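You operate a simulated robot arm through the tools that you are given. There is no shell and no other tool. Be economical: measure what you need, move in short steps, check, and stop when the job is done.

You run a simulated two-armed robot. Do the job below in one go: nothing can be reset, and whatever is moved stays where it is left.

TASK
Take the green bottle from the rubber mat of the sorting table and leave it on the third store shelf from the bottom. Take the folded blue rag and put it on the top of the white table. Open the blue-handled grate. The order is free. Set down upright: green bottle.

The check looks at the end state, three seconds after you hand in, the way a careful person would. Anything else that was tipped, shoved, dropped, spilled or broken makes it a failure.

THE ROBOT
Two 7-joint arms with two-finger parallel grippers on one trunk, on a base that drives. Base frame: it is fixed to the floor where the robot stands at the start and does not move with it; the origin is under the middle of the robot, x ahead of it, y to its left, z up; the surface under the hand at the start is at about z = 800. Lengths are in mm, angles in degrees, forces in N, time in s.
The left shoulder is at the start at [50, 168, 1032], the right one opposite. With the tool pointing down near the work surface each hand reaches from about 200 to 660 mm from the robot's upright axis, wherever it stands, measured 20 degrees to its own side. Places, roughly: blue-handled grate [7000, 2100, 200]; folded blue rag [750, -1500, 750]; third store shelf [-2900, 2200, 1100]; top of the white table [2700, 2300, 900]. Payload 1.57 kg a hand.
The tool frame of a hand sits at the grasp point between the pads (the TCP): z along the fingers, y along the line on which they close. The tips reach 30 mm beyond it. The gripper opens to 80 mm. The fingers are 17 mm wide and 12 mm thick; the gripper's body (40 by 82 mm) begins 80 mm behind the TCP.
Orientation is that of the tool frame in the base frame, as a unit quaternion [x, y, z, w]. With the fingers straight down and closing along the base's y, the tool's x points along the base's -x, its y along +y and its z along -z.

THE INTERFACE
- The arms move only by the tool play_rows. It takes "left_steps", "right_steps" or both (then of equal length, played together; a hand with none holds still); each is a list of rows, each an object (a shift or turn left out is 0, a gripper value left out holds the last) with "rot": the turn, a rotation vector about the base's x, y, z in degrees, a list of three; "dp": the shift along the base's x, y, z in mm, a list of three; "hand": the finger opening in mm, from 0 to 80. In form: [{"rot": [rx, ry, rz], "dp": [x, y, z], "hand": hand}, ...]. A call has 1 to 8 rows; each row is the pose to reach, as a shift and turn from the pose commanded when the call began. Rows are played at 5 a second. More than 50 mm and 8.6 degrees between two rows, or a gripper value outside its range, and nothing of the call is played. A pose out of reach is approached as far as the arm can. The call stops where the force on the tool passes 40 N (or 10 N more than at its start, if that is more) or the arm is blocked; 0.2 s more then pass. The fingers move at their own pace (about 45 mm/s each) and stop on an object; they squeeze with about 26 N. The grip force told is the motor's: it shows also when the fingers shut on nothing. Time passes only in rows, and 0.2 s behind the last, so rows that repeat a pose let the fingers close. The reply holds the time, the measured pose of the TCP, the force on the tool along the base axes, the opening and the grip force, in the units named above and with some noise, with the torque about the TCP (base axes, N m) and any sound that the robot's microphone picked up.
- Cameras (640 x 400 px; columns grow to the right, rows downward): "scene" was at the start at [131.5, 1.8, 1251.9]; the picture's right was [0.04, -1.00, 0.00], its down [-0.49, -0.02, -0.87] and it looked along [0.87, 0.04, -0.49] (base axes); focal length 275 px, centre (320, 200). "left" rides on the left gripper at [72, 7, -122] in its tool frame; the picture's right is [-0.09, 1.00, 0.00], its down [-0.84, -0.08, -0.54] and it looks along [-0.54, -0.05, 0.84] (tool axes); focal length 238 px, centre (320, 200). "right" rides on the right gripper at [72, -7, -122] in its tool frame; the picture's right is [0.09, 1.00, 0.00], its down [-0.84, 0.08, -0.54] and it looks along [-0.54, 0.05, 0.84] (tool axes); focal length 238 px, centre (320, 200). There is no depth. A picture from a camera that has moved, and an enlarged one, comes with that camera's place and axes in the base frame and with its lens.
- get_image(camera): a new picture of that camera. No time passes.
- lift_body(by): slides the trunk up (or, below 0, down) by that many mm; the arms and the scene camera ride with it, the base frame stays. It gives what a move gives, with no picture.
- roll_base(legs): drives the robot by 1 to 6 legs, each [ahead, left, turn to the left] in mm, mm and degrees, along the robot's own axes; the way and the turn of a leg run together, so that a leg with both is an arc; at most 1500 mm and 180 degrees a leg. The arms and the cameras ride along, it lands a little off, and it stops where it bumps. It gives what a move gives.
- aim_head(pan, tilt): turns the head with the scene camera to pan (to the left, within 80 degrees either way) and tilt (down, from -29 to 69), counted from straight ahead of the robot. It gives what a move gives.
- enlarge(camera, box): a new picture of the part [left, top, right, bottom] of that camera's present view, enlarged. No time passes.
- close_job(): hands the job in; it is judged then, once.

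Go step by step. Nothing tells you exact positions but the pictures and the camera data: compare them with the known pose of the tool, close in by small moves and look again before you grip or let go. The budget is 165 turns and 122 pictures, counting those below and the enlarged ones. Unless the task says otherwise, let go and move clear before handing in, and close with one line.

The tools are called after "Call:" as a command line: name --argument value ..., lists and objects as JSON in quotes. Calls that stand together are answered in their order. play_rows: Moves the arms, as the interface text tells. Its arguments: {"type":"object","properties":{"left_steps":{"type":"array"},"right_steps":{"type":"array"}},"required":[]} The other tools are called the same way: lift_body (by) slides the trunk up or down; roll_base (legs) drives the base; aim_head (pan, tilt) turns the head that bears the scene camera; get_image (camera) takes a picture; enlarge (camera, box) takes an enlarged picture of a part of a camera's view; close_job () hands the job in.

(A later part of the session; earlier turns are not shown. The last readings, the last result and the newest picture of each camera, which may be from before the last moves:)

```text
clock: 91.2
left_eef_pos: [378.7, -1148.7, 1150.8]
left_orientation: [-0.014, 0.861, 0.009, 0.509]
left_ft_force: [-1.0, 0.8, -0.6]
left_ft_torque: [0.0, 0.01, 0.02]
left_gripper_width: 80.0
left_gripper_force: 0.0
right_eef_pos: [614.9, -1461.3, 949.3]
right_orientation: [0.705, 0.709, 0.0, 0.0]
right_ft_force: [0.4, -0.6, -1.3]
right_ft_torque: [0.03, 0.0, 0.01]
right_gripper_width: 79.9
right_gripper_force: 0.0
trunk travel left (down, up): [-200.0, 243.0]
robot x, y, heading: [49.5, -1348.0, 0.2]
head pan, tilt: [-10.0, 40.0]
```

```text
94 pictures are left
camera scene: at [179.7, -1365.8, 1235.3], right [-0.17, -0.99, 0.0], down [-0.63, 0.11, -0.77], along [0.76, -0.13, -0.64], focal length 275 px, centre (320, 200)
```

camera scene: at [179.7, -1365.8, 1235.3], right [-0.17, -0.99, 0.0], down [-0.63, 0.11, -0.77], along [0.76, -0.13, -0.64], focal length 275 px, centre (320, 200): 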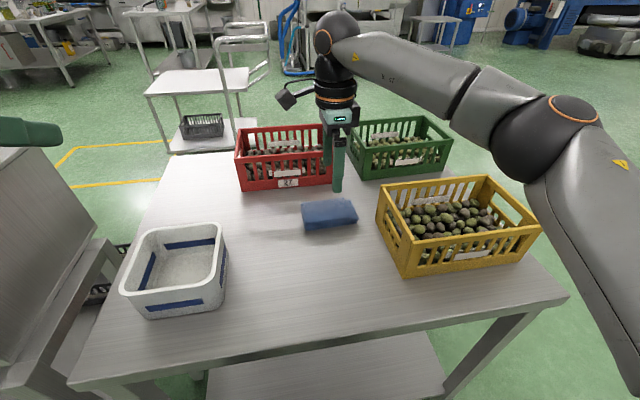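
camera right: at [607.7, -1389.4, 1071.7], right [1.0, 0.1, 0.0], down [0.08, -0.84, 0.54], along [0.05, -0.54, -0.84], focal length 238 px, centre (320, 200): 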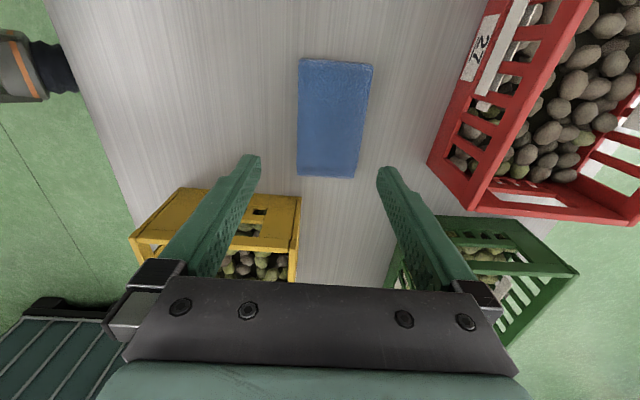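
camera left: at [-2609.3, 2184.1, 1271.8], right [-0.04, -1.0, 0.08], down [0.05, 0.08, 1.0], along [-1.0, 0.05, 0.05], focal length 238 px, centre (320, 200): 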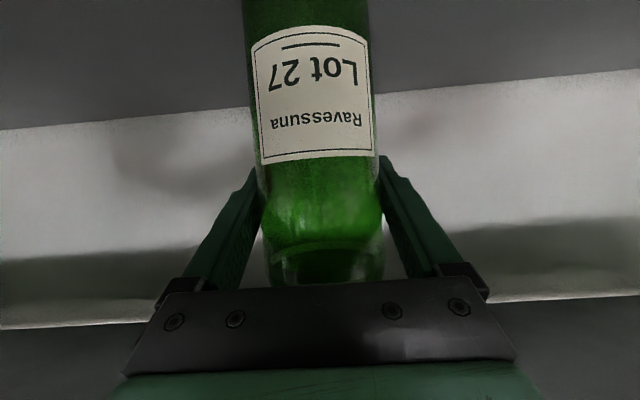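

The rag spans x≈593–658, y≈-1511…-1399, top z≈825, aligned with the fingers. I'll centre on [625, -1455] and go down partway.

Call:
play_rows --right_steps '[{"dp": [10, 6, -20]}, {"dp": [10, 6, -45]}, {"dp": [10, 6, -65]}, {"dp": [10, 6, -75]}]'

Call:
get_image --camera "right"

Call:
enlarge --camera "scene" --box '[260, 130, 420, 260]'

```text
clock: 92.2
left_eef_pos: [379.2, -1149.6, 1150.8]
left_orientation: [-0.013, 0.861, 0.007, 0.509]
left_ft_force: [0.2, -0.4, 0.7]
left_ft_torque: [-0.02, 0.02, -0.01]
left_gripper_width: 80.2
left_gripper_force: 0.2
right_eef_pos: [624.1, -1455.2, 873.5]
right_orientation: [0.705, 0.71, 0.001, 0.001]
right_ft_force: [0.3, -0.8, 0.5]
right_ft_torque: [-0.01, -0.03, 0.0]
right_gripper_width: 80.0
right_gripper_force: 0.1
trunk travel left (down, up): [-200.0, 243.0]
robot x, y, heading: [52.6, -1348.9, 0.1]
head pan, tilt: [-10.0, 40.0]
```

```text
93 pictures are left
camera right: at [617.7, -1383.3, 996.1], right [0.99, 0.1, 0.0], down [0.08, -0.84, 0.54], along [0.05, -0.54, -0.84], focal length 238 px, centre (320, 200)
```

right: 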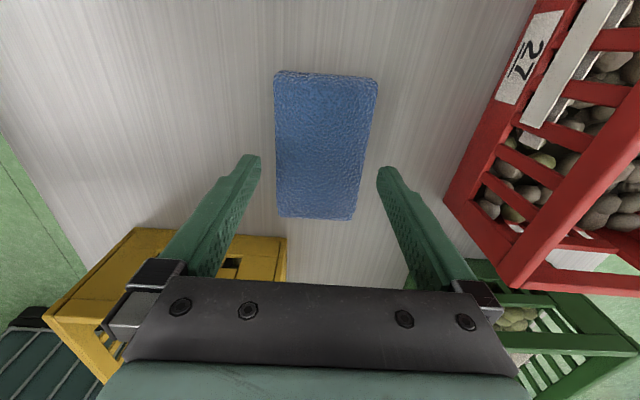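

```text
3.08 times, centred on (340, 195) of scene
camera zoom: at [179.6, -1365.8, 1235.3], right [-0.17, -0.99, 0.0], down [-0.63, 0.11, -0.77], along [0.76, -0.13, -0.64], focal length 847 px, centre (258, 215)
```

zoom: 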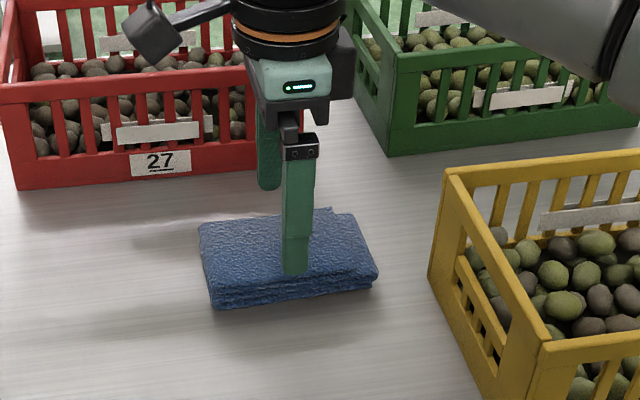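

The fingers straddle the rag with about 5 mm on each side. I'll descend slowly in small steps and watch the force.

Call:
play_rows --right_steps '[{"dp": [1, -2, -6]}, {"dp": [1, -2, -12]}, {"dp": [1, -2, -18]}, {"dp": [1, -2, -23]}]'

Call:
get_image --camera "right"

Call:
enlarge --camera "scene" --box '[280, 160, 380, 240]'

```text
clock: 93.2
left_eef_pos: [379.3, -1148.9, 1150.9]
left_orientation: [-0.013, 0.861, 0.008, 0.509]
left_ft_force: [0.3, 0.1, 0.4]
left_ft_torque: [0.0, 0.01, 0.01]
left_gripper_width: 80.2
left_gripper_force: 0.1
right_eef_pos: [625.1, -1457.7, 851.0]
right_orientation: [0.705, 0.71, -0.001, 0.0]
right_ft_force: [-0.4, 0.1, -0.3]
right_ft_torque: [-0.01, 0.03, -0.02]
right_gripper_width: 79.7
right_gripper_force: 0.1
trunk travel left (down, up): [-200.0, 243.0]
robot x, y, heading: [56.2, -1350.8, 0.5]
head pan, tilt: [-10.0, 40.0]
```

```text
91 pictures are left
camera right: at [618.7, -1385.8, 973.9], right [1.0, 0.1, 0.0], down [0.08, -0.84, 0.54], along [0.05, -0.54, -0.84], focal length 238 px, centre (320, 200)
```

right: 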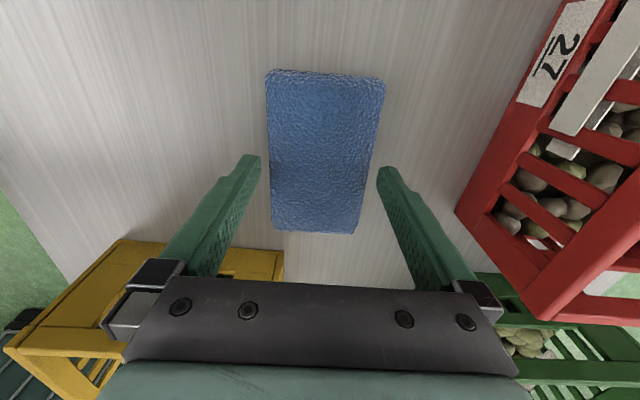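

```text
5.00 times, centred on (330, 200) of scene
camera zoom: at [179.6, -1365.8, 1235.3], right [-0.17, -0.99, 0.0], down [-0.63, 0.11, -0.77], along [0.76, -0.13, -0.64], focal length 1377 px, centre (270, 200)
```

zoom: 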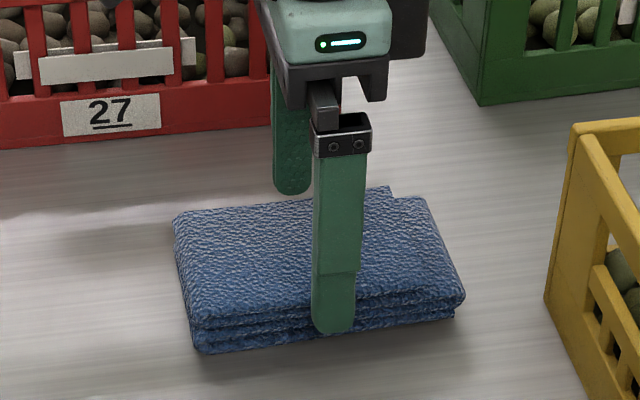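

Nothing touched yet; the far finger is just level with the rag's top. Continuing down in small steps.

Call:
play_rows --right_steps '[{"dp": [-1, 0, -4]}, {"dp": [-1, 0, -8]}, {"dp": [-1, 0, -12]}, {"dp": [-1, 0, -15]}]'

Call:
enlarge --camera "scene" --box '[280, 160, 380, 240]'

```text
clock: 94.2
left_eef_pos: [379.6, -1149.9, 1150.7]
left_orientation: [-0.013, 0.861, 0.008, 0.509]
left_ft_force: [0.8, -0.7, 0.2]
left_ft_torque: [0.0, 0.02, -0.02]
left_gripper_width: 79.8
left_gripper_force: 0.1
right_eef_pos: [624.8, -1457.4, 836.0]
right_orientation: [0.705, 0.71, 0.001, 0.001]
right_ft_force: [-0.9, 0.0, -0.3]
right_ft_torque: [-0.03, -0.01, 0.02]
right_gripper_width: 80.0
right_gripper_force: 0.1
trunk travel left (down, up): [-200.0, 243.0]
robot x, y, heading: [50.8, -1350.7, 0.4]
head pan, tilt: [-10.0, 40.0]
```

```text
5.00 times, centred on (330, 200) of scene
camera zoom: at [179.6, -1365.8, 1235.3], right [-0.17, -0.99, 0.0], down [-0.63, 0.11, -0.77], along [0.76, -0.13, -0.64], focal length 1377 px, centre (270, 200)
```

zoom: 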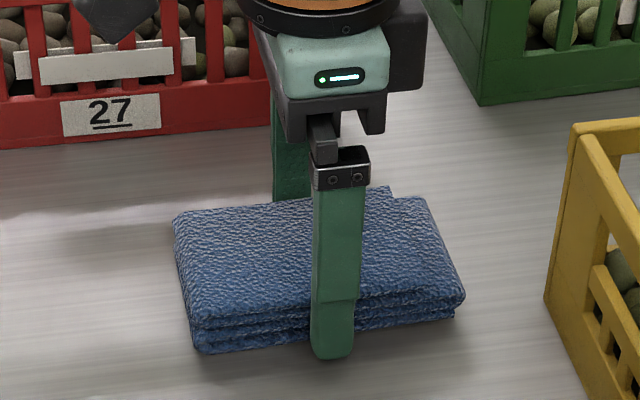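

The fingers are now on both sides of the rag, with the tips just above the table. Closing.

Call:
play_rows --right_steps '[{"hand": 40}, {"hand": 40}, {"hand": 40}, {"hand": 40}, {"hand": 40}]'

Call:
enlarge --camera "scene" --box '[280, 160, 380, 240]'

```text
clock: 95.4
left_eef_pos: [378.5, -1149.1, 1150.9]
left_orientation: [-0.013, 0.861, 0.008, 0.509]
left_ft_force: [-0.5, 1.1, 0.0]
left_ft_torque: [0.03, 0.03, 0.0]
left_gripper_width: 80.1
left_gripper_force: 0.1
right_eef_pos: [625.4, -1458.7, 835.2]
right_orientation: [0.704, 0.71, 0.0, 0.0]
right_ft_force: [-0.8, 0.5, -0.1]
right_ft_torque: [-0.04, 0.0, -0.03]
right_gripper_width: 66.9
right_gripper_force: 26.1
trunk travel left (down, up): [-200.0, 243.0]
robot x, y, heading: [52.7, -1347.0, 0.5]
head pan, tilt: [-10.0, 40.0]
```

```text
5.00 times, centred on (330, 200) of scene
camera zoom: at [179.7, -1365.8, 1235.3], right [-0.17, -0.99, 0.0], down [-0.63, 0.11, -0.77], along [0.76, -0.13, -0.64], focal length 1377 px, centre (270, 200)
```

zoom: 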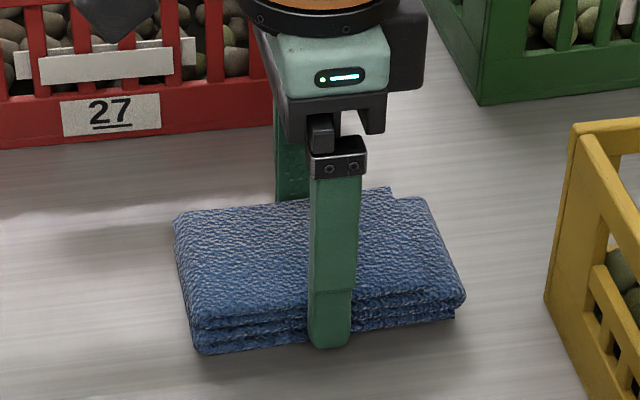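

Gripped at 67 mm. Lifting now.

Call:
play_rows --right_steps '[{"dp": [0, 0, 15], "hand": 40}, {"dp": [0, 0, 45]}, {"dp": [0, 0, 90]}, {"dp": [0, 0, 135]}, {"dp": [0, 0, 170]}]'

Call:
get_image --camera "scene"

```text
clock: 96.6
left_eef_pos: [379.4, -1147.6, 1151.4]
left_orientation: [-0.014, 0.86, 0.008, 0.51]
left_ft_force: [0.0, -0.2, 0.5]
left_ft_torque: [-0.01, 0.01, 0.01]
left_gripper_width: 80.0
left_gripper_force: 0.0
right_eef_pos: [623.7, -1457.8, 1006.4]
right_orientation: [0.705, 0.709, -0.001, 0.0]
right_ft_force: [0.5, 0.5, 0.0]
right_ft_torque: [-0.01, -0.01, -0.01]
right_gripper_width: 67.1
right_gripper_force: 26.0
trunk travel left (down, up): [-200.0, 243.0]
robot x, y, heading: [51.6, -1348.3, 0.2]
head pan, tilt: [-10.0, 40.0]
```

```text
87 pictures are left
camera scene: at [179.5, -1365.6, 1235.3], right [-0.17, -0.99, 0.0], down [-0.63, 0.11, -0.77], along [0.76, -0.13, -0.64], focal length 275 px, centre (320, 200)
```

scene: 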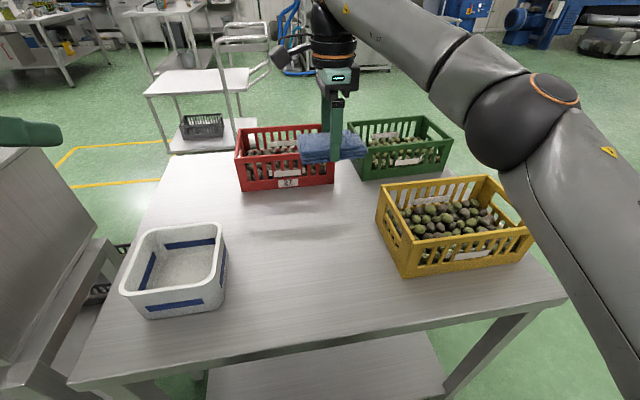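

The rag is held. I'll draw the hand in, back away and drive round past the sink toward the white table.

Call:
play_rows --right_steps '[{"dp": [-20, 0, 40]}, {"dp": [-55, -10, 60]}, {"dp": [-90, -20, 70]}, {"dp": [-130, -40, 70]}, {"dp": [-160, -60, 70]}]'

Call:
roll_base --legs '[[-470, 0, 0], [0, 1150, 0], [0, 1150, 0], [0, 1150, 0]]'

Call:
aim_head --pan 0 --tilt 20

Call:
get_image --camera "scene"

```text
clock: 97.8
left_eef_pos: [379.6, -1150.2, 1151.3]
left_orientation: [-0.013, 0.86, 0.008, 0.509]
left_ft_force: [0.7, 0.7, -0.2]
left_ft_torque: [0.01, 0.0, 0.01]
left_gripper_width: 80.0
left_gripper_force: 0.1
right_eef_pos: [461.9, -1519.4, 1076.3]
right_orientation: [0.705, 0.709, 0.001, 0.0]
right_ft_force: [0.4, 0.0, -0.2]
right_ft_torque: [0.0, 0.01, -0.03]
right_gripper_width: 67.2
right_gripper_force: 25.9
trunk travel left (down, up): [-200.0, 243.0]
robot x, y, heading: [53.4, -1348.8, 0.2]
head pan, tilt: [-10.0, 40.0]
```

```text
clock: 130.1
left_eef_pos: [-190.9, 2260.6, 1151.3]
left_orientation: [-0.025, 0.86, 0.015, 0.509]
left_ft_force: [0.3, 0.6, -0.2]
left_ft_torque: [0.02, 0.03, -0.02]
left_gripper_width: 80.2
left_gripper_force: 0.0
right_eef_pos: [-95.8, 1891.8, 1076.5]
right_orientation: [0.694, 0.72, 0.001, 0.0]
right_ft_force: [1.5, 0.0, 0.2]
right_ft_torque: [-0.01, 0.05, -0.02]
right_gripper_width: 66.9
right_gripper_force: 26.4
trunk travel left (down, up): [-200.0, 243.0]
robot x, y, heading: [-506.3, 2050.9, 1.9]
head pan, tilt: [-10.0, 40.0]
```

```text
clock: 130.9
left_eef_pos: [-190.1, 2260.7, 1150.2]
left_orientation: [-0.026, 0.86, 0.015, 0.509]
left_ft_force: [0.4, 0.3, -0.3]
left_ft_torque: [0.03, 0.0, 0.03]
left_gripper_width: 80.0
left_gripper_force: 0.0
right_eef_pos: [-94.7, 1893.3, 1077.3]
right_orientation: [0.695, 0.719, 0.0, 0.0]
right_ft_force: [0.1, -0.5, -1.4]
right_ft_torque: [-0.06, 0.0, 0.01]
right_gripper_width: 67.2
right_gripper_force: 26.0
trunk travel left (down, up): [-200.0, 243.0]
robot x, y, heading: [-509.1, 2052.0, 2.1]
head pan, tilt: [0.0, 20.0]
```

```text
86 pictures are left
camera scene: at [-374.9, 2053.0, 1266.7], right [0.03, -1.0, 0.0], down [-0.34, -0.01, -0.94], along [0.94, 0.03, -0.34], focal length 275 px, centre (320, 200)
```

scene: 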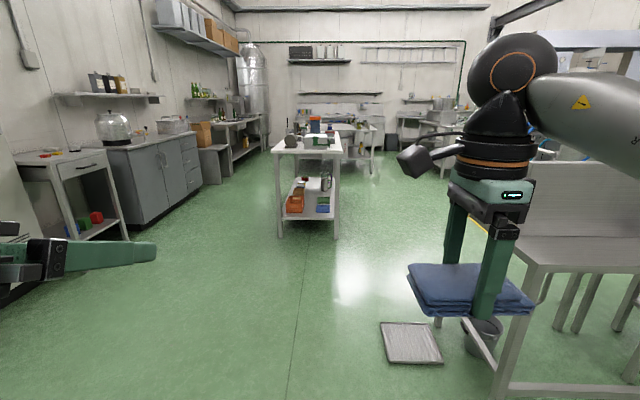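

The white table stands straight ahead with its narrow end at x≈1700, y≈2000–2450. I'll drive closer and look at its top.

Call:
roll_base --legs '[[600, 120, -2], [850, 0, 0]]'

Call:
aim_head --pan 0 --tilt 25

Call:
get_image --camera "scene"

```text
clock: 138.5
left_eef_pos: [1266.0, 2385.9, 1150.7]
left_orientation: [-0.014, 0.86, 0.008, 0.509]
left_ft_force: [0.3, 0.4, -0.6]
left_ft_torque: [-0.01, 0.02, 0.0]
left_gripper_width: 79.9
left_gripper_force: 0.1
right_eef_pos: [1350.4, 2016.4, 1075.8]
right_orientation: [0.704, 0.71, 0.0, 0.0]
right_ft_force: [0.4, 0.0, -0.7]
right_ft_torque: [-0.03, -0.01, -0.04]
right_gripper_width: 66.9
right_gripper_force: 26.1
trunk travel left (down, up): [-200.0, 243.0]
robot x, y, heading: [939.0, 2185.0, 0.3]
head pan, tilt: [0.0, 20.0]
```

```text
clock: 139.1
left_eef_pos: [1264.6, 2386.4, 1151.5]
left_orientation: [-0.013, 0.861, 0.008, 0.509]
left_ft_force: [0.2, 0.4, -0.1]
left_ft_torque: [-0.05, -0.01, -0.01]
left_gripper_width: 79.9
left_gripper_force: 0.1
right_eef_pos: [1348.7, 2015.9, 1076.5]
right_orientation: [0.704, 0.71, 0.0, 0.001]
right_ft_force: [0.2, -0.2, -0.6]
right_ft_torque: [0.0, -0.01, -0.03]
right_gripper_width: 67.0
right_gripper_force: 26.1
trunk travel left (down, up): [-200.0, 243.0]
robot x, y, heading: [941.8, 2187.3, 0.6]
head pan, tilt: [0.0, 25.0]
```

```text
85 pictures are left
camera scene: at [1073.8, 2183.9, 1258.7], right [0.01, -1.0, 0.0], down [-0.42, 0.0, -0.91], along [0.91, 0.01, -0.42], focal length 275 px, centre (320, 200)
```

scene: 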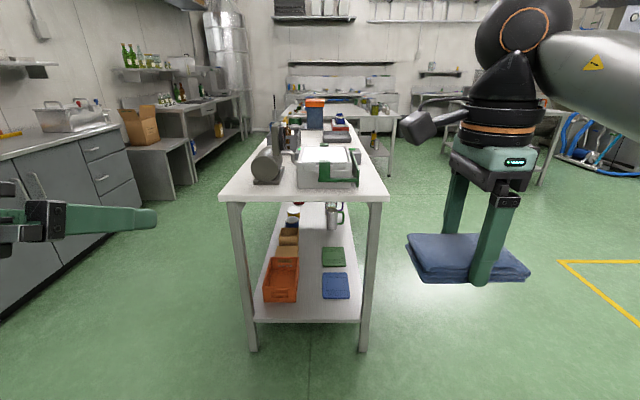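

Call:
enlarge --camera "scene" --box '[210, 90, 400, 210]'

```text
3.33 times, centred on (305, 150) of scene
camera zoom: at [1073.8, 2183.9, 1258.7], right [0.01, -1.0, 0.0], down [-0.42, 0.0, -0.91], along [0.91, 0.01, -0.42], focal length 918 px, centre (370, 367)
```

zoom: 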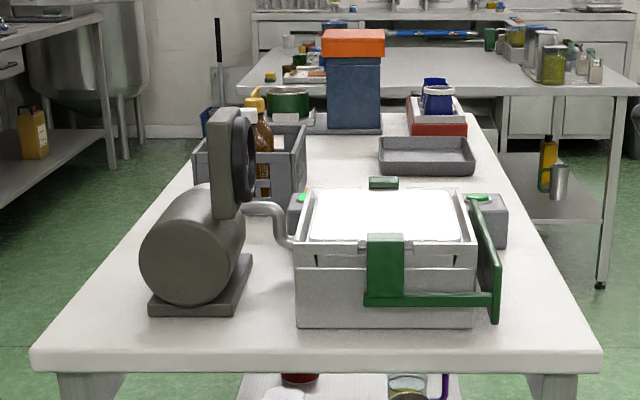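

The table's front strip is narrow, but there is a clear area on its right side behind the white box, near x≈2450, y≈2090. I'll go round to that side and face the table.

Call:
roll_base --legs '[[500, -690, 0], [850, 0, 0], [0, 0, 90]]'

Call:
aim_head --pan -5 --tilt 30

Call:
get_image --camera "scene"

```text
clock: 153.5
left_eef_pos: [2079.5, 1822.0, 1151.3]
left_orientation: [0.613, -0.604, -0.363, -0.357]
left_ft_force: [0.3, -1.0, -0.6]
left_ft_torque: [-0.01, 0.02, 0.02]
left_gripper_width: 80.0
left_gripper_force: 0.0
right_eef_pos: [2451.4, 1898.9, 1076.0]
right_orientation: [0.005, 1.0, 0.001, 0.0]
right_ft_force: [0.7, -0.2, -0.8]
right_ft_torque: [-0.02, 0.0, -0.04]
right_gripper_width: 67.2
right_gripper_force: 26.1
trunk travel left (down, up): [-200.0, 243.0]
robot x, y, heading: [2276.2, 1490.5, 89.4]
head pan, tilt: [0.0, 25.0]
```

```text
clock: 154.2
left_eef_pos: [2081.2, 1821.3, 1149.7]
left_orientation: [0.613, -0.605, -0.362, -0.358]
left_ft_force: [0.2, 0.1, 0.0]
left_ft_torque: [0.0, 0.04, 0.01]
left_gripper_width: 79.6
left_gripper_force: 0.0
right_eef_pos: [2451.9, 1899.5, 1077.1]
right_orientation: [0.005, 1.0, 0.001, 0.0]
right_ft_force: [-0.4, 0.3, -0.1]
right_ft_torque: [0.0, -0.03, -0.02]
right_gripper_width: 67.0
right_gripper_force: 26.2
trunk travel left (down, up): [-200.0, 243.0]
robot x, y, heading: [2272.9, 1493.2, 89.4]
head pan, tilt: [-5.0, 30.0]
```

```text
83 pictures are left
camera scene: at [2285.0, 1622.0, 1250.7], right [1.0, -0.1, 0.0], down [-0.05, -0.5, -0.87], along [0.08, 0.86, -0.5], focal length 275 px, centre (320, 200)
```

scene: 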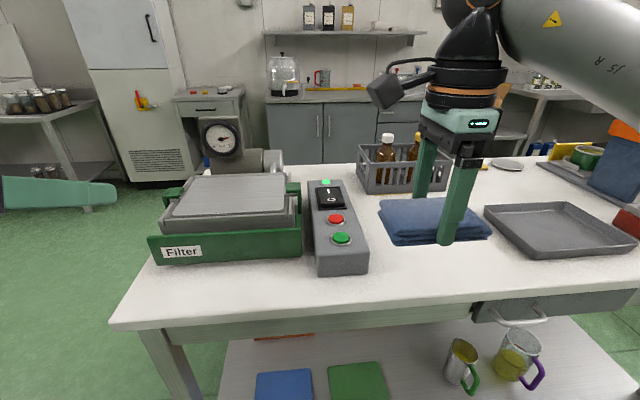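

The table top is at z≈850. The free area lies between the switch box, crate and tray, around [2575, 2080]. I'll shift the base 110 mm right and 60 mm ahead.

Call:
roll_base --legs '[[60, -115, 0]]'

Call:
play_rows --right_steps '[{"dp": [0, 40, 0]}, {"dp": [0, 80, 0]}, {"dp": [0, 120, 0]}]'

Call:
get_image --camera "scene"

Call:
get_image --camera "right"

```text
clock: 155.8
left_eef_pos: [2191.7, 1880.1, 1150.7]
left_orientation: [0.613, -0.604, -0.363, -0.357]
left_ft_force: [-0.2, -0.2, 0.4]
left_ft_torque: [-0.05, 0.05, 0.01]
left_gripper_width: 80.1
left_gripper_force: 0.0
right_eef_pos: [2565.6, 1957.3, 1076.6]
right_orientation: [0.006, 1.0, 0.0, 0.0]
right_ft_force: [0.4, -1.0, -0.9]
right_ft_torque: [0.03, 0.0, -0.01]
right_gripper_width: 67.1
right_gripper_force: 25.9
trunk travel left (down, up): [-200.0, 243.0]
robot x, y, heading: [2388.1, 1552.0, 89.2]
head pan, tilt: [-5.0, 30.0]
```

```text
clock: 156.6
left_eef_pos: [2191.9, 1880.4, 1151.0]
left_orientation: [0.613, -0.603, -0.364, -0.357]
left_ft_force: [0.0, -0.1, -0.3]
left_ft_torque: [0.02, 0.01, -0.01]
left_gripper_width: 79.9
left_gripper_force: 0.0
right_eef_pos: [2563.8, 2079.1, 1075.8]
right_orientation: [0.005, 1.0, 0.0, 0.0]
right_ft_force: [-0.6, -0.1, -0.8]
right_ft_torque: [-0.01, -0.05, -0.02]
right_gripper_width: 66.8
right_gripper_force: 25.9
trunk travel left (down, up): [-200.0, 243.0]
robot x, y, heading: [2387.1, 1552.4, 89.5]
head pan, tilt: [-5.0, 30.0]
```

```text
82 pictures are left
camera scene: at [2397.6, 1680.4, 1250.6], right [1.0, -0.1, 0.0], down [-0.05, -0.5, -0.87], along [0.08, 0.86, -0.5], focal length 275 px, centre (320, 200)
```

scene: 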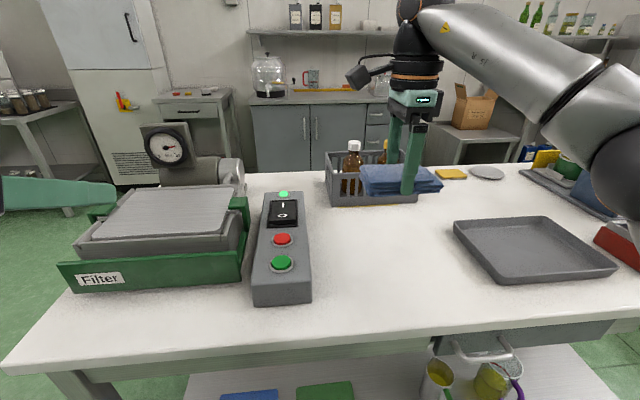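

```text
81 pictures are left
camera right: at [2492.7, 2073.2, 1198.6], right [-0.08, 1.0, 0.0], down [0.84, 0.07, 0.54], along [0.54, 0.05, -0.84], focal length 238 px, centre (320, 200)
```

right: 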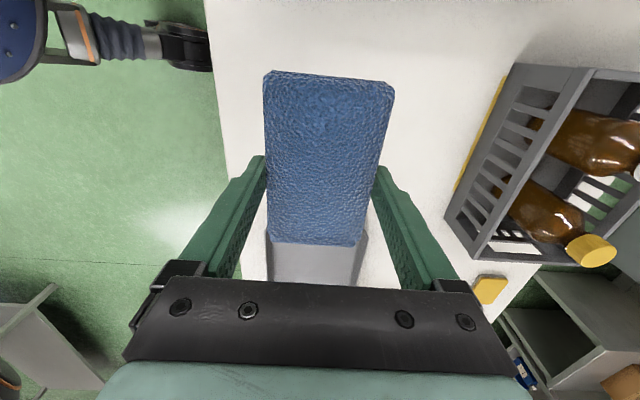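

The rag hangs over the free area, well clear of the switch box, tray and crate. Lowering toward the table top.

Call:
play_rows --right_steps '[{"dp": [5, 0, -45]}, {"dp": [10, 0, -90]}, {"dp": [10, 0, -125]}, {"dp": [10, 0, -150]}, {"dp": [10, 0, -165]}]'

Call:
get_image --camera "scene"

```text
clock: 157.8
left_eef_pos: [2192.4, 1879.0, 1149.6]
left_orientation: [0.612, -0.604, -0.363, -0.358]
left_ft_force: [-0.1, -0.4, 0.2]
left_ft_torque: [-0.02, -0.03, -0.03]
left_gripper_width: 79.7
left_gripper_force: 0.1
right_eef_pos: [2573.9, 2076.0, 911.0]
right_orientation: [0.005, 1.0, 0.001, 0.0]
right_ft_force: [-0.6, 0.3, -0.5]
right_ft_torque: [0.0, -0.01, 0.0]
right_gripper_width: 67.2
right_gripper_force: 25.8
trunk travel left (down, up): [-200.0, 243.0]
robot x, y, heading: [2388.5, 1551.9, 89.2]
head pan, tilt: [-5.0, 30.0]
```

```text
80 pictures are left
camera scene: at [2398.0, 1680.2, 1250.7], right [1.0, -0.1, 0.0], down [-0.05, -0.5, -0.87], along [0.08, 0.86, -0.5], focal length 275 px, centre (320, 200)
```

scene: 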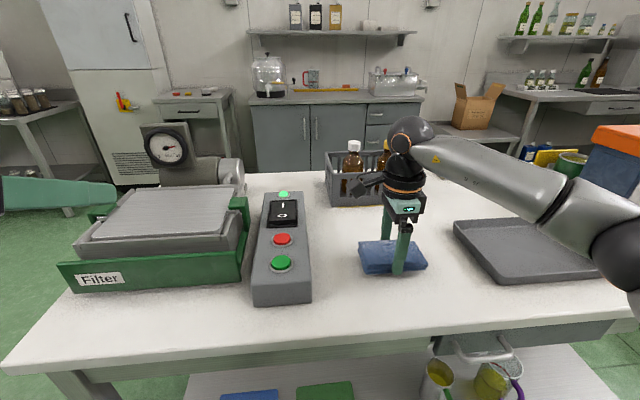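

Call:
play_rows --right_steps '[{"dp": [0, 0, -5]}, {"dp": [0, 0, -10]}, {"dp": [0, 0, -14]}, {"dp": [0, 0, -17]}]'

Call:
enlarge --camera "scene" --box '[330, 200, 450, 300]'

```text
clock: 158.8
left_eef_pos: [2191.8, 1880.2, 1150.5]
left_orientation: [0.614, -0.604, -0.363, -0.357]
left_ft_force: [0.2, -0.6, 0.7]
left_ft_torque: [0.0, 0.0, -0.01]
left_gripper_width: 79.8
left_gripper_force: 0.0
right_eef_pos: [2573.9, 2078.4, 895.3]
right_orientation: [0.005, 1.0, 0.002, 0.0]
right_ft_force: [-1.0, -0.2, 6.3]
right_ft_torque: [-0.24, -0.24, -0.05]
right_gripper_width: 67.3
right_gripper_force: 25.8
trunk travel left (down, up): [-200.0, 243.0]
robot x, y, heading: [2386.9, 1551.2, 89.6]
head pan, tilt: [-5.0, 30.0]
```

```text
4.00 times, centred on (390, 250) of scene
camera zoom: at [2397.7, 1679.6, 1250.9], right [1.0, -0.1, 0.0], down [-0.05, -0.5, -0.87], along [0.08, 0.86, -0.5], focal length 1102 px, centre (40, 0)
```

zoom: 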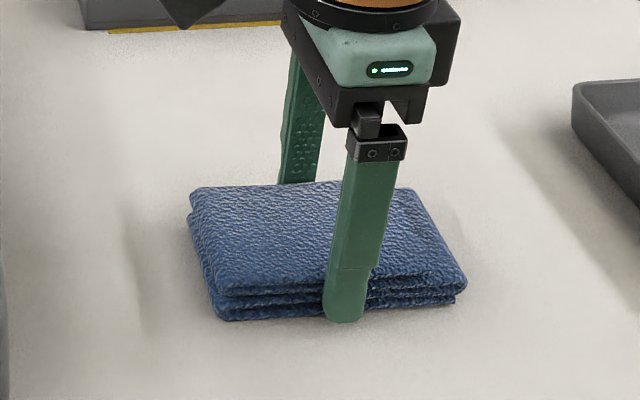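

It has touched down (6 N). I'll open and lift straight up.

Call:
play_rows --right_steps '[{"hand": 80}, {"hand": 80}, {"hand": 80}]'

Call:
play_rows --right_steps '[{"dp": [0, 0, 10]}, {"dp": [0, 0, 30]}, {"dp": [0, 0, 70]}, {"dp": [0, 0, 115]}, {"dp": [0, 0, 160]}, {"dp": [0, -40, 180]}, {"dp": [0, -80, 190]}, {"dp": [0, -120, 190]}]'

Call:
get_image --camera "scene"

```text
clock: 159.6
left_eef_pos: [2192.7, 1880.0, 1150.9]
left_orientation: [0.613, -0.604, -0.363, -0.357]
left_ft_force: [0.1, 0.2, -1.0]
left_ft_torque: [0.02, -0.01, 0.03]
left_gripper_width: 80.1
left_gripper_force: 0.1
right_eef_pos: [2574.0, 2076.9, 893.6]
right_orientation: [0.005, 1.0, 0.0, -0.001]
right_ft_force: [1.0, 0.7, -0.9]
right_ft_torque: [-0.01, 0.02, -0.01]
right_gripper_width: 79.9
right_gripper_force: 0.0
trunk travel left (down, up): [-200.0, 243.0]
robot x, y, heading: [2387.0, 1553.5, 89.5]
head pan, tilt: [-5.0, 30.0]
```

```text
clock: 161.4
left_eef_pos: [2193.5, 1878.5, 1149.6]
left_orientation: [0.613, -0.604, -0.363, -0.357]
left_ft_force: [-0.5, 0.4, 0.4]
left_ft_torque: [-0.04, 0.0, -0.01]
left_gripper_width: 80.0
left_gripper_force: 0.1
right_eef_pos: [2572.4, 1955.1, 1085.0]
right_orientation: [0.006, 1.0, 0.0, 0.0]
right_ft_force: [0.0, 0.1, -0.1]
right_ft_torque: [-0.02, 0.0, -0.02]
right_gripper_width: 80.2
right_gripper_force: 0.0
trunk travel left (down, up): [-200.0, 243.0]
robot x, y, heading: [2388.5, 1552.4, 89.6]
head pan, tilt: [-5.0, 30.0]
```

```text
78 pictures are left
camera scene: at [2398.1, 1679.9, 1250.7], right [1.0, -0.1, 0.0], down [-0.05, -0.5, -0.87], along [0.08, 0.86, -0.5], focal length 275 px, centre (320, 200)
```

scene: 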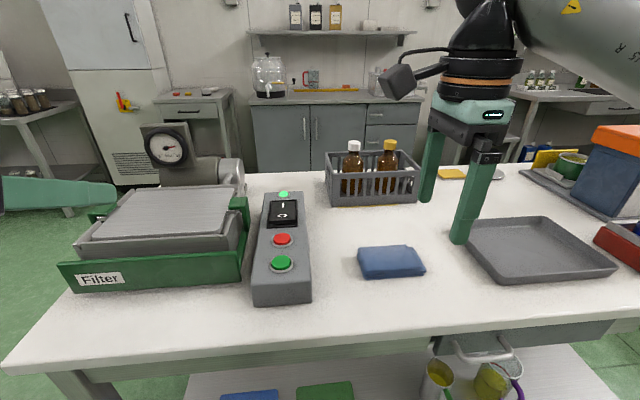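

The rag lies on the white table and everything around it is undisturbed. Now the grate near [7000, 2100, 200]: I back off, face along +x and look.

Call:
roll_base --legs '[[-350, 0, 0], [0, 0, -89]]'

Call:
aim_head --pan 5 --tilt 15

Call:
get_image --camera "scene"

```text
clock: 167.4
left_eef_pos: [2706.4, 1405.7, 1149.7]
left_orientation: [-0.016, 0.861, 0.009, 0.509]
left_ft_force: [-0.4, -0.3, 0.8]
left_ft_torque: [-0.01, 0.03, 0.02]
left_gripper_width: 80.1
left_gripper_force: 0.1
right_eef_pos: [2791.4, 1026.4, 1085.6]
right_orientation: [0.702, 0.712, 0.001, 0.001]
right_ft_force: [-0.5, -0.3, -0.3]
right_ft_torque: [0.0, 0.02, -0.01]
right_gripper_width: 80.0
right_gripper_force: 0.0
trunk travel left (down, up): [-200.0, 243.0]
robot x, y, heading: [2385.4, 1201.4, 0.9]
head pan, tilt: [-5.0, 30.0]
```

```text
clock: 168.2
left_eef_pos: [2706.3, 1405.8, 1150.5]
left_orientation: [-0.016, 0.861, 0.01, 0.509]
left_ft_force: [0.5, -0.2, 0.2]
left_ft_torque: [0.01, 0.02, 0.02]
left_gripper_width: 80.0
left_gripper_force: 0.1
right_eef_pos: [2791.6, 1025.7, 1084.2]
right_orientation: [0.702, 0.712, 0.001, 0.001]
right_ft_force: [0.7, 0.1, 0.3]
right_ft_torque: [-0.01, -0.03, 0.05]
right_gripper_width: 79.9
right_gripper_force: 0.1
trunk travel left (down, up): [-200.0, 243.0]
robot x, y, heading: [2382.6, 1204.0, 0.9]
head pan, tilt: [5.0, 15.0]
```

```text
77 pictures are left
camera scene: at [2517.8, 1210.2, 1274.8], right [0.1, -0.99, 0.0], down [-0.26, -0.03, -0.97], along [0.96, 0.1, -0.26], focal length 275 px, centre (320, 200)
```

scene: 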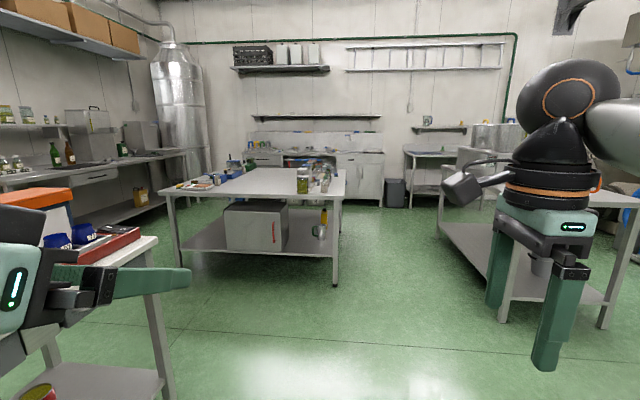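

The grate should be near the back wall, hidden behind the second worktable. I'll take the aisle at y≈700 past that table and look from there.

Call:
roll_base --legs '[[1400, -450, -0.9], [1400, -60, 0], [700, 0, 0]]'

Call:
aim_head --pan 45 --tilt 25

Call:
get_image --camera "scene"

```text
clock: 185.6
left_eef_pos: [6215.1, 993.1, 1150.2]
left_orientation: [-0.029, 0.86, 0.017, 0.509]
left_ft_force: [0.2, -0.3, 1.1]
left_ft_torque: [0.03, -0.02, -0.01]
left_gripper_width: 80.3
left_gripper_force: 0.1
right_eef_pos: [6311.8, 615.8, 1085.3]
right_orientation: [0.692, 0.722, 0.0, 0.0]
right_ft_force: [0.3, 0.2, 0.3]
right_ft_torque: [0.02, -0.01, 0.06]
right_gripper_width: 80.0
right_gripper_force: 0.2
trunk travel left (down, up): [-200.0, 243.0]
robot x, y, heading: [5900.7, 781.7, 2.4]
head pan, tilt: [5.0, 15.0]
```

```text
clock: 186.6
left_eef_pos: [6215.5, 993.6, 1151.2]
left_orientation: [-0.03, 0.86, 0.018, 0.509]
left_ft_force: [-0.1, -0.3, 0.2]
left_ft_torque: [0.0, -0.01, -0.01]
left_gripper_width: 79.8
left_gripper_force: 0.1
right_eef_pos: [6312.2, 616.9, 1084.4]
right_orientation: [0.692, 0.722, 0.0, 0.001]
right_ft_force: [-0.1, -0.1, -0.3]
right_ft_torque: [-0.01, 0.04, 0.01]
right_gripper_width: 80.0
right_gripper_force: 0.1
trunk travel left (down, up): [-200.0, 243.0]
robot x, y, heading: [5898.7, 780.5, 2.7]
head pan, tilt: [45.0, 25.0]
```

```text
76 pictures are left
camera scene: at [6002.0, 848.3, 1258.7], right [0.74, -0.68, 0.0], down [-0.29, -0.31, -0.91], along [0.61, 0.67, -0.42], focal length 275 px, centre (320, 200)
```

scene: 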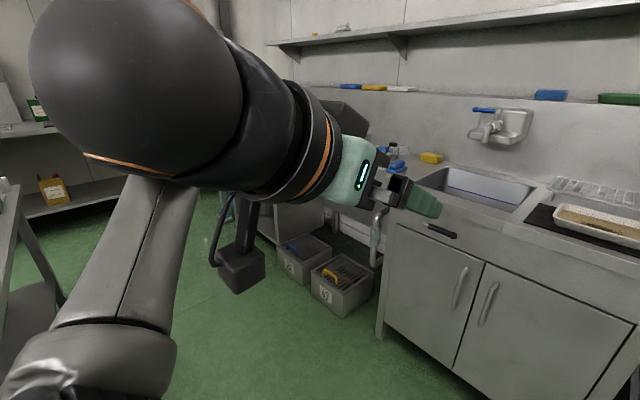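

Two grey bins with lids stand under the counter, one with a blue handle and one with a yellow. I'll slide left so I face them.

Call:
roll_base --legs '[[0, 1150, -2.7]]'

Call:
aim_head --pan 0 --tilt 45

Call:
get_image --camera "scene"

```text
clock: 190.4
left_eef_pos: [6222.9, 1244.1, 1150.7]
left_orientation: [-0.02, 0.86, 0.011, 0.509]
left_ft_force: [0.2, 0.5, 0.1]
left_ft_torque: [-0.01, -0.03, 0.01]
left_gripper_width: 80.0
left_gripper_force: 0.0
right_eef_pos: [6309.3, 864.9, 1086.0]
right_orientation: [0.698, 0.716, 0.002, 0.0]
right_ft_force: [0.2, -0.9, 0.3]
right_ft_torque: [0.04, 0.0, 0.01]
right_gripper_width: 79.7
right_gripper_force: 0.1
trunk travel left (down, up): [-200.0, 243.0]
robot x, y, heading: [5904.0, 1039.2, 1.5]
head pan, tilt: [45.0, 25.0]
stopped in leg 1: the robot was blocked; the commanded pose is now the measured one
```

```text
clock: 191.5
left_eef_pos: [6221.4, 1244.4, 1151.4]
left_orientation: [-0.021, 0.86, 0.012, 0.509]
left_ft_force: [-0.1, 0.5, 0.5]
left_ft_torque: [-0.02, -0.02, 0.0]
left_gripper_width: 79.9
left_gripper_force: 0.0
right_eef_pos: [6310.9, 866.7, 1086.7]
right_orientation: [0.698, 0.716, 0.002, 0.003]
right_ft_force: [0.8, -0.2, -0.3]
right_ft_torque: [0.03, 0.0, 0.01]
right_gripper_width: 80.1
right_gripper_force: 0.0
trunk travel left (down, up): [-200.0, 243.0]
robot x, y, heading: [5902.9, 1036.6, 1.1]
head pan, tilt: [0.0, 45.0]
```

```text
75 pictures are left
camera scene: at [6023.2, 1038.5, 1228.1], right [0.02, -1.0, 0.0], down [-0.71, -0.02, -0.71], along [0.71, 0.02, -0.71], focal length 275 px, centre (320, 200)
```

scene: 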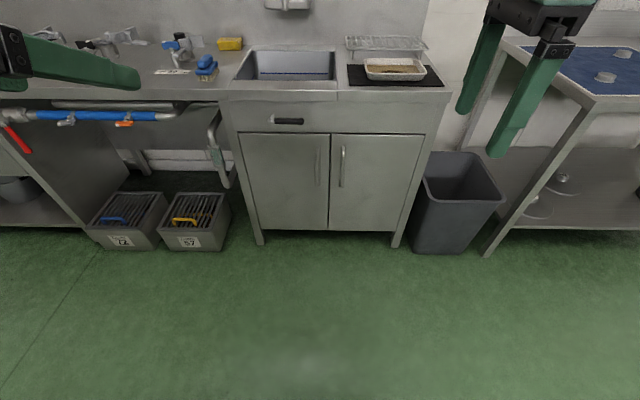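

The base was blocked on the left. I'll look left to see what is there before moving on.

Call:
aim_head --pan 80 --tilt 45

Call:
get_image --camera "scene"

Call:
get_image --camera "left"

```text
clock: 193.0
left_eef_pos: [6222.2, 1244.0, 1151.8]
left_orientation: [-0.02, 0.86, 0.011, 0.51]
left_ft_force: [-0.2, 0.4, 0.1]
left_ft_torque: [0.0, 0.0, 0.02]
left_gripper_width: 80.1
left_gripper_force: 0.0
right_eef_pos: [6309.1, 866.3, 1086.7]
right_orientation: [0.698, 0.716, 0.002, 0.002]
right_ft_force: [1.1, 0.6, 0.7]
right_ft_torque: [0.0, -0.03, 0.02]
right_gripper_width: 79.9
right_gripper_force: 0.0
trunk travel left (down, up): [-200.0, 243.0]
robot x, y, heading: [5901.3, 1039.6, 1.2]
head pan, tilt: [80.0, 45.0]
```

```text
74 pictures are left
camera scene: at [5954.3, 1117.0, 1228.1], right [0.99, -0.15, 0.0], down [-0.11, -0.7, -0.71], along [0.11, 0.7, -0.71], focal length 275 px, centre (320, 200)
```

scene: 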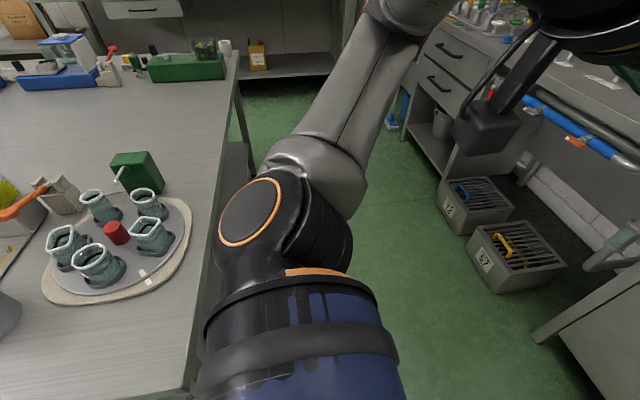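

```text
73 pictures are left
camera left: at [6080.1, 1243.6, 1146.5], right [0.0, 1.0, 0.08], down [-0.07, -0.08, 0.99], along [1.0, 0.0, 0.07], focal length 238 px, centre (320, 200)
```

left: 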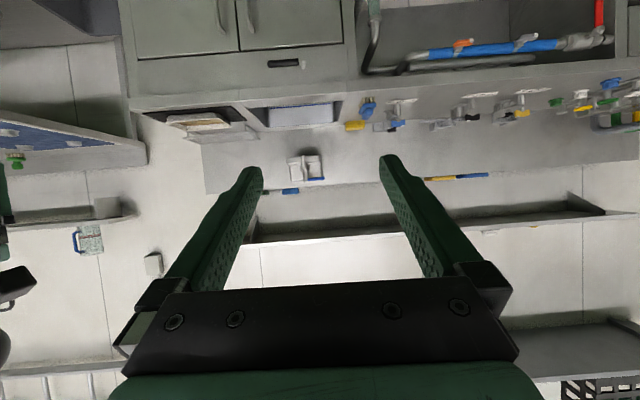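

The second table's corner (edge x≈5830) blocked the base; everything on it still stands. I'll move forward into the aisle at x≈6300, then left to face the bins.

Call:
roll_base --legs '[[0, -80, -1.2], [400, 0, 0], [0, 900, 0]]'

Call:
aim_head --pan 10 --tilt 62

Call:
get_image --camera "scene"

```text
clock: 204.4
left_eef_pos: [6623.6, 2073.3, 1150.9]
left_orientation: [-0.018, 0.86, 0.01, 0.509]
left_ft_force: [-0.7, -0.1, 0.3]
left_ft_torque: [-0.02, 0.0, 0.0]
left_gripper_width: 80.0
left_gripper_force: 0.1
right_eef_pos: [6707.2, 1694.3, 1085.0]
right_orientation: [0.701, 0.713, 0.0, 0.002]
right_ft_force: [0.9, 0.5, 0.4]
right_ft_torque: [-0.02, 0.0, 0.01]
right_gripper_width: 80.3
right_gripper_force: 0.0
trunk travel left (down, up): [-200.0, 243.0]
robot x, y, heading: [6302.5, 1869.7, 0.8]
head pan, tilt: [80.0, 45.0]
```

```text
clock: 205.9
left_eef_pos: [6622.3, 2073.3, 1151.1]
left_orientation: [-0.017, 0.86, 0.01, 0.509]
left_ft_force: [0.6, -0.4, 0.1]
left_ft_torque: [0.0, -0.02, 0.01]
left_gripper_width: 79.9
left_gripper_force: 0.2
right_eef_pos: [6707.5, 1692.9, 1085.9]
right_orientation: [0.702, 0.713, 0.002, 0.002]
right_ft_force: [0.9, 0.0, -0.2]
right_ft_torque: [0.03, 0.03, 0.03]
right_gripper_width: 80.1
right_gripper_force: 0.0
trunk travel left (down, up): [-200.0, 243.0]
robot x, y, heading: [6298.4, 1871.0, 0.8]
head pan, tilt: [10.0, 62.0]
```

```text
72 pictures are left
camera scene: at [6403.9, 1879.9, 1206.3], right [0.19, -0.98, 0.0], down [-0.87, -0.17, -0.47], along [0.46, 0.09, -0.88], focal length 275 px, centre (320, 200)
```

scene: 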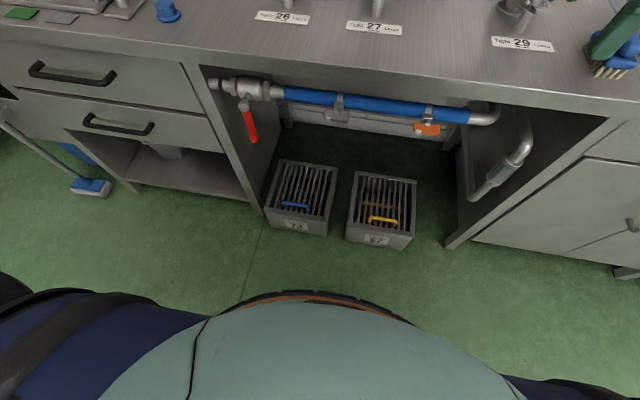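

Call:
enlarge --camera "scene" --box '[240, 140, 440, 260]'

```text
3.20 times, centred on (340, 200) of scene
camera zoom: at [6403.9, 1879.9, 1206.3], right [0.19, -0.98, 0.0], down [-0.87, -0.17, -0.47], along [0.46, 0.09, -0.88], focal length 881 px, centre (256, 200)
```

zoom: 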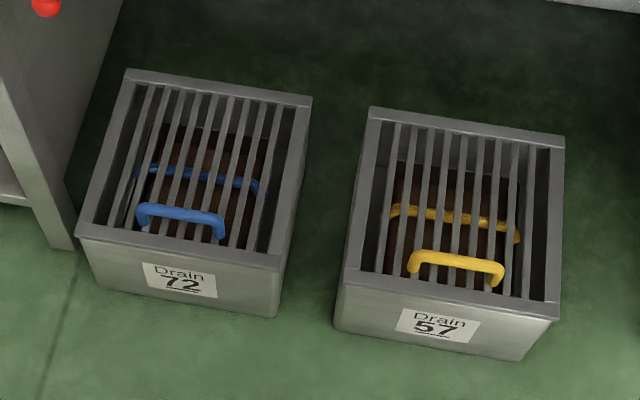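

The grate is on the left drain box ("Drain 72"), with a blue bar handle at about [6865, 2063, 250] running along y, just under the counter edge. I'll use the right hand, which already closes along x: retract it, lower the trunk and shift left.

Call:
play_rows --right_steps "[{\"dp\": [-40, 0, 0]}, {\"dp\": [-80, 0, 0]}, {\"dp\": [-110, 0, 0]}], \"left_steps\": [{\"dp\": [0, 10, 20]}, {\"dp\": [0, 20, 40]}, {\"dp\": [0, 30, 60]}]"

Call:
roll_base --legs '[[0, 365, -0.8], [80, 0, 0]]'

Call:
lift_body --by -200

Call:
aim_head --pan -15 --tilt 55

Call:
get_image --camera "scene"

Call:
get_image --camera "right"

```text
refused: the rows could not be read
```

```text
clock: 210.3
left_eef_pos: [6704.2, 2437.6, 1151.4]
left_orientation: [-0.01, 0.86, 0.006, 0.51]
left_ft_force: [-0.5, 0.6, -0.5]
left_ft_torque: [0.01, 0.0, 0.01]
left_gripper_width: 80.3
left_gripper_force: 0.0
right_eef_pos: [6783.6, 2057.3, 1087.3]
right_orientation: [0.706, 0.708, 0.001, 0.002]
right_ft_force: [0.3, 0.2, -0.2]
right_ft_torque: [0.0, 0.01, 0.0]
right_gripper_width: 80.0
right_gripper_force: 0.0
trunk travel left (down, up): [-200.0, 243.0]
robot x, y, heading: [6378.0, 2237.8, -0.3]
head pan, tilt: [10.0, 62.0]
```

```text
clock: 212.5
left_eef_pos: [6703.7, 2437.9, 951.5]
left_orientation: [-0.01, 0.86, 0.006, 0.51]
left_ft_force: [-0.1, 0.4, -0.3]
left_ft_torque: [-0.01, 0.01, 0.01]
left_gripper_width: 80.1
left_gripper_force: 0.1
right_eef_pos: [6782.2, 2057.4, 885.8]
right_orientation: [0.707, 0.708, 0.002, 0.002]
right_ft_force: [0.2, 0.1, 0.0]
right_ft_torque: [0.01, -0.01, 0.04]
right_gripper_width: 80.0
right_gripper_force: 0.0
trunk travel left (down, up): [0.0, 443.0]
robot x, y, heading: [6376.3, 2236.6, 0.2]
head pan, tilt: [10.0, 62.0]
```

```text
clock: 213.4
left_eef_pos: [6703.6, 2436.7, 950.7]
left_orientation: [-0.01, 0.86, 0.006, 0.509]
left_ft_force: [-0.3, -0.3, -0.3]
left_ft_torque: [-0.02, 0.02, -0.03]
left_gripper_width: 80.2
left_gripper_force: 0.1
right_eef_pos: [6783.2, 2056.6, 885.1]
right_orientation: [0.706, 0.708, 0.002, 0.002]
right_ft_force: [0.2, -0.4, 0.1]
right_ft_torque: [-0.02, -0.04, -0.01]
right_gripper_width: 80.2
right_gripper_force: 0.0
trunk travel left (down, up): [0.0, 443.0]
robot x, y, heading: [6377.3, 2237.4, 0.2]
head pan, tilt: [-15.0, 55.0]
```

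```text
70 pictures are left
camera scene: at [6488.7, 2218.1, 1014.6], right [-0.26, -0.97, 0.0], down [-0.79, 0.21, -0.57], along [0.55, -0.15, -0.82], focal length 275 px, centre (320, 200)
```

scene: 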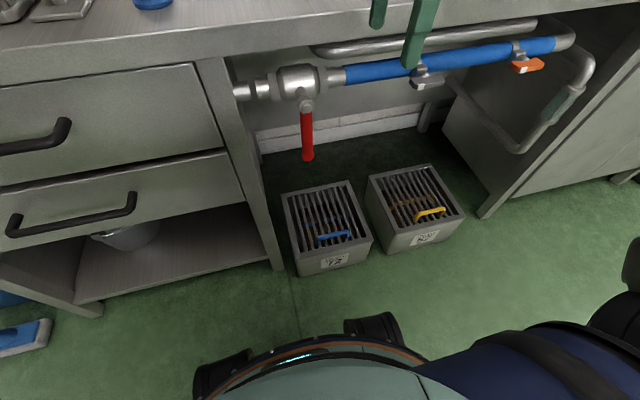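

```text
69 pictures are left
camera right: at [6775.8, 2129.5, 1009.2], right [1.0, 0.09, 0.0], down [0.08, -0.84, 0.54], along [0.05, -0.54, -0.84], focal length 238 px, centre (320, 200)
```

right: 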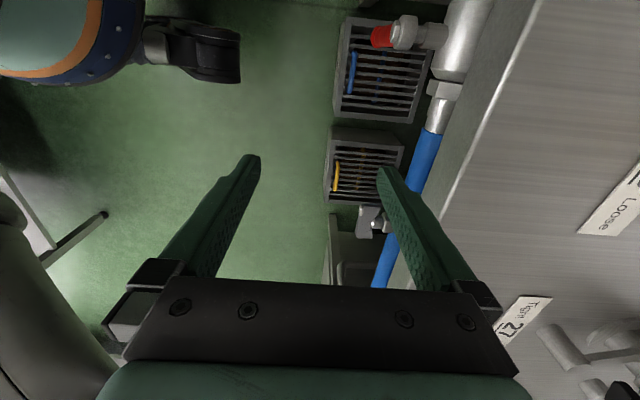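

The bar is triangulated to [6871, 2064, 239]. A pipe at z≈750 and a red lever hanging to z≈625 are above it, so I'll go down in front of the counter first, then tilt the hand 30° and come in below them.

Call:
play_rows --right_steps '[{"dp": [-40, 3, 0], "hand": 45}, {"dp": [-80, 7, -20]}, {"dp": [-100, 7, -60]}, {"dp": [-100, 7, -105]}, {"dp": [-100, 7, -150]}, {"dp": [-100, 7, -195]}, {"dp": [-100, 7, -240]}, {"dp": [-100, 7, -285]}]'

Call:
play_rows --right_steps '[{"rot": [0, -7.5, 0], "dp": [0, 0, -45]}, {"rot": [0, -15, 0], "dp": [0, 0, -90]}, {"rot": [0, -22.5, 0], "dp": [0, 0, -135]}, {"rot": [0, -30, 0], "dp": [10, 0, -180]}, {"rot": [0, -30, 0], "dp": [20, 0, -220]}, {"rot": [0, -30, 0], "dp": [40, 0, -250]}]'

Call:
get_image --camera "scene"

Call:
get_image --camera "right"

```text
clock: 215.2
left_eef_pos: [6704.7, 2438.3, 952.5]
left_orientation: [-0.012, 0.86, 0.007, 0.509]
left_ft_force: [0.0, -0.2, 0.0]
left_ft_torque: [0.03, -0.01, 0.02]
left_gripper_width: 80.0
left_gripper_force: 0.1
right_eef_pos: [6684.3, 2064.2, 600.1]
right_orientation: [0.706, 0.708, 0.002, 0.002]
right_ft_force: [-0.6, -0.5, 0.0]
right_ft_torque: [0.0, 0.0, 0.0]
right_gripper_width: 45.1
right_gripper_force: 0.1
trunk travel left (down, up): [0.0, 443.0]
robot x, y, heading: [6377.0, 2233.3, -0.1]
head pan, tilt: [-15.0, 55.0]
```

```text
clock: 216.6
left_eef_pos: [6703.7, 2437.1, 951.7]
left_orientation: [-0.011, 0.861, 0.006, 0.509]
left_ft_force: [-0.5, 0.9, -0.8]
left_ft_torque: [0.01, -0.04, -0.02]
left_gripper_width: 80.0
left_gripper_force: 0.1
right_eef_pos: [6738.2, 2082.5, 363.3]
right_orientation: [0.684, 0.683, 0.177, 0.185]
right_ft_force: [-0.5, -0.1, -0.8]
right_ft_torque: [-0.01, -0.01, 0.01]
right_gripper_width: 45.1
right_gripper_force: 0.1
right hand out of reach, approached as far as the arm can: row 4, 5, 6
trunk travel left (down, up): [0.0, 443.0]
robot x, y, heading: [6380.7, 2238.7, 0.2]
head pan, tilt: [-15.0, 55.0]
```

```text
68 pictures are left
camera scene: at [6488.6, 2218.3, 1014.7], right [-0.26, -0.97, 0.0], down [-0.79, 0.21, -0.57], along [0.55, -0.15, -0.82], focal length 275 px, centre (320, 200)
```

scene: 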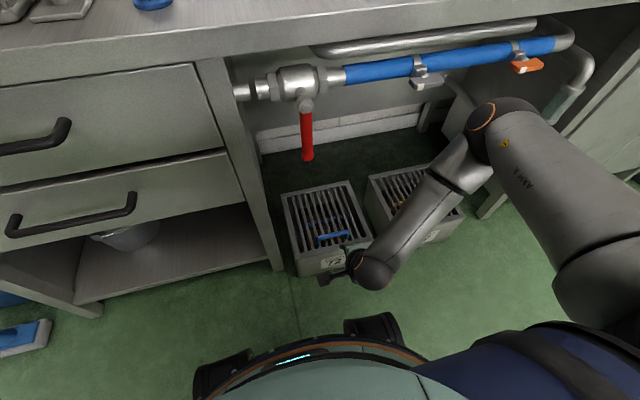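

```text
67 pictures are left
camera right: at [6671.8, 2155.4, 466.7], right [0.87, 0.09, 0.49], down [-0.2, -0.83, 0.52], along [0.46, -0.55, -0.7], focal length 238 px, centre (320, 200)
```

right: 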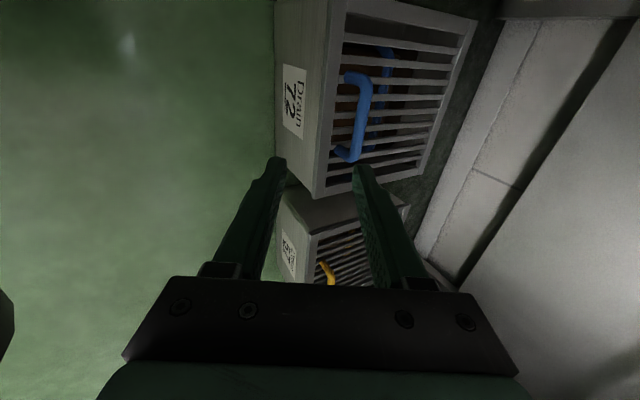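

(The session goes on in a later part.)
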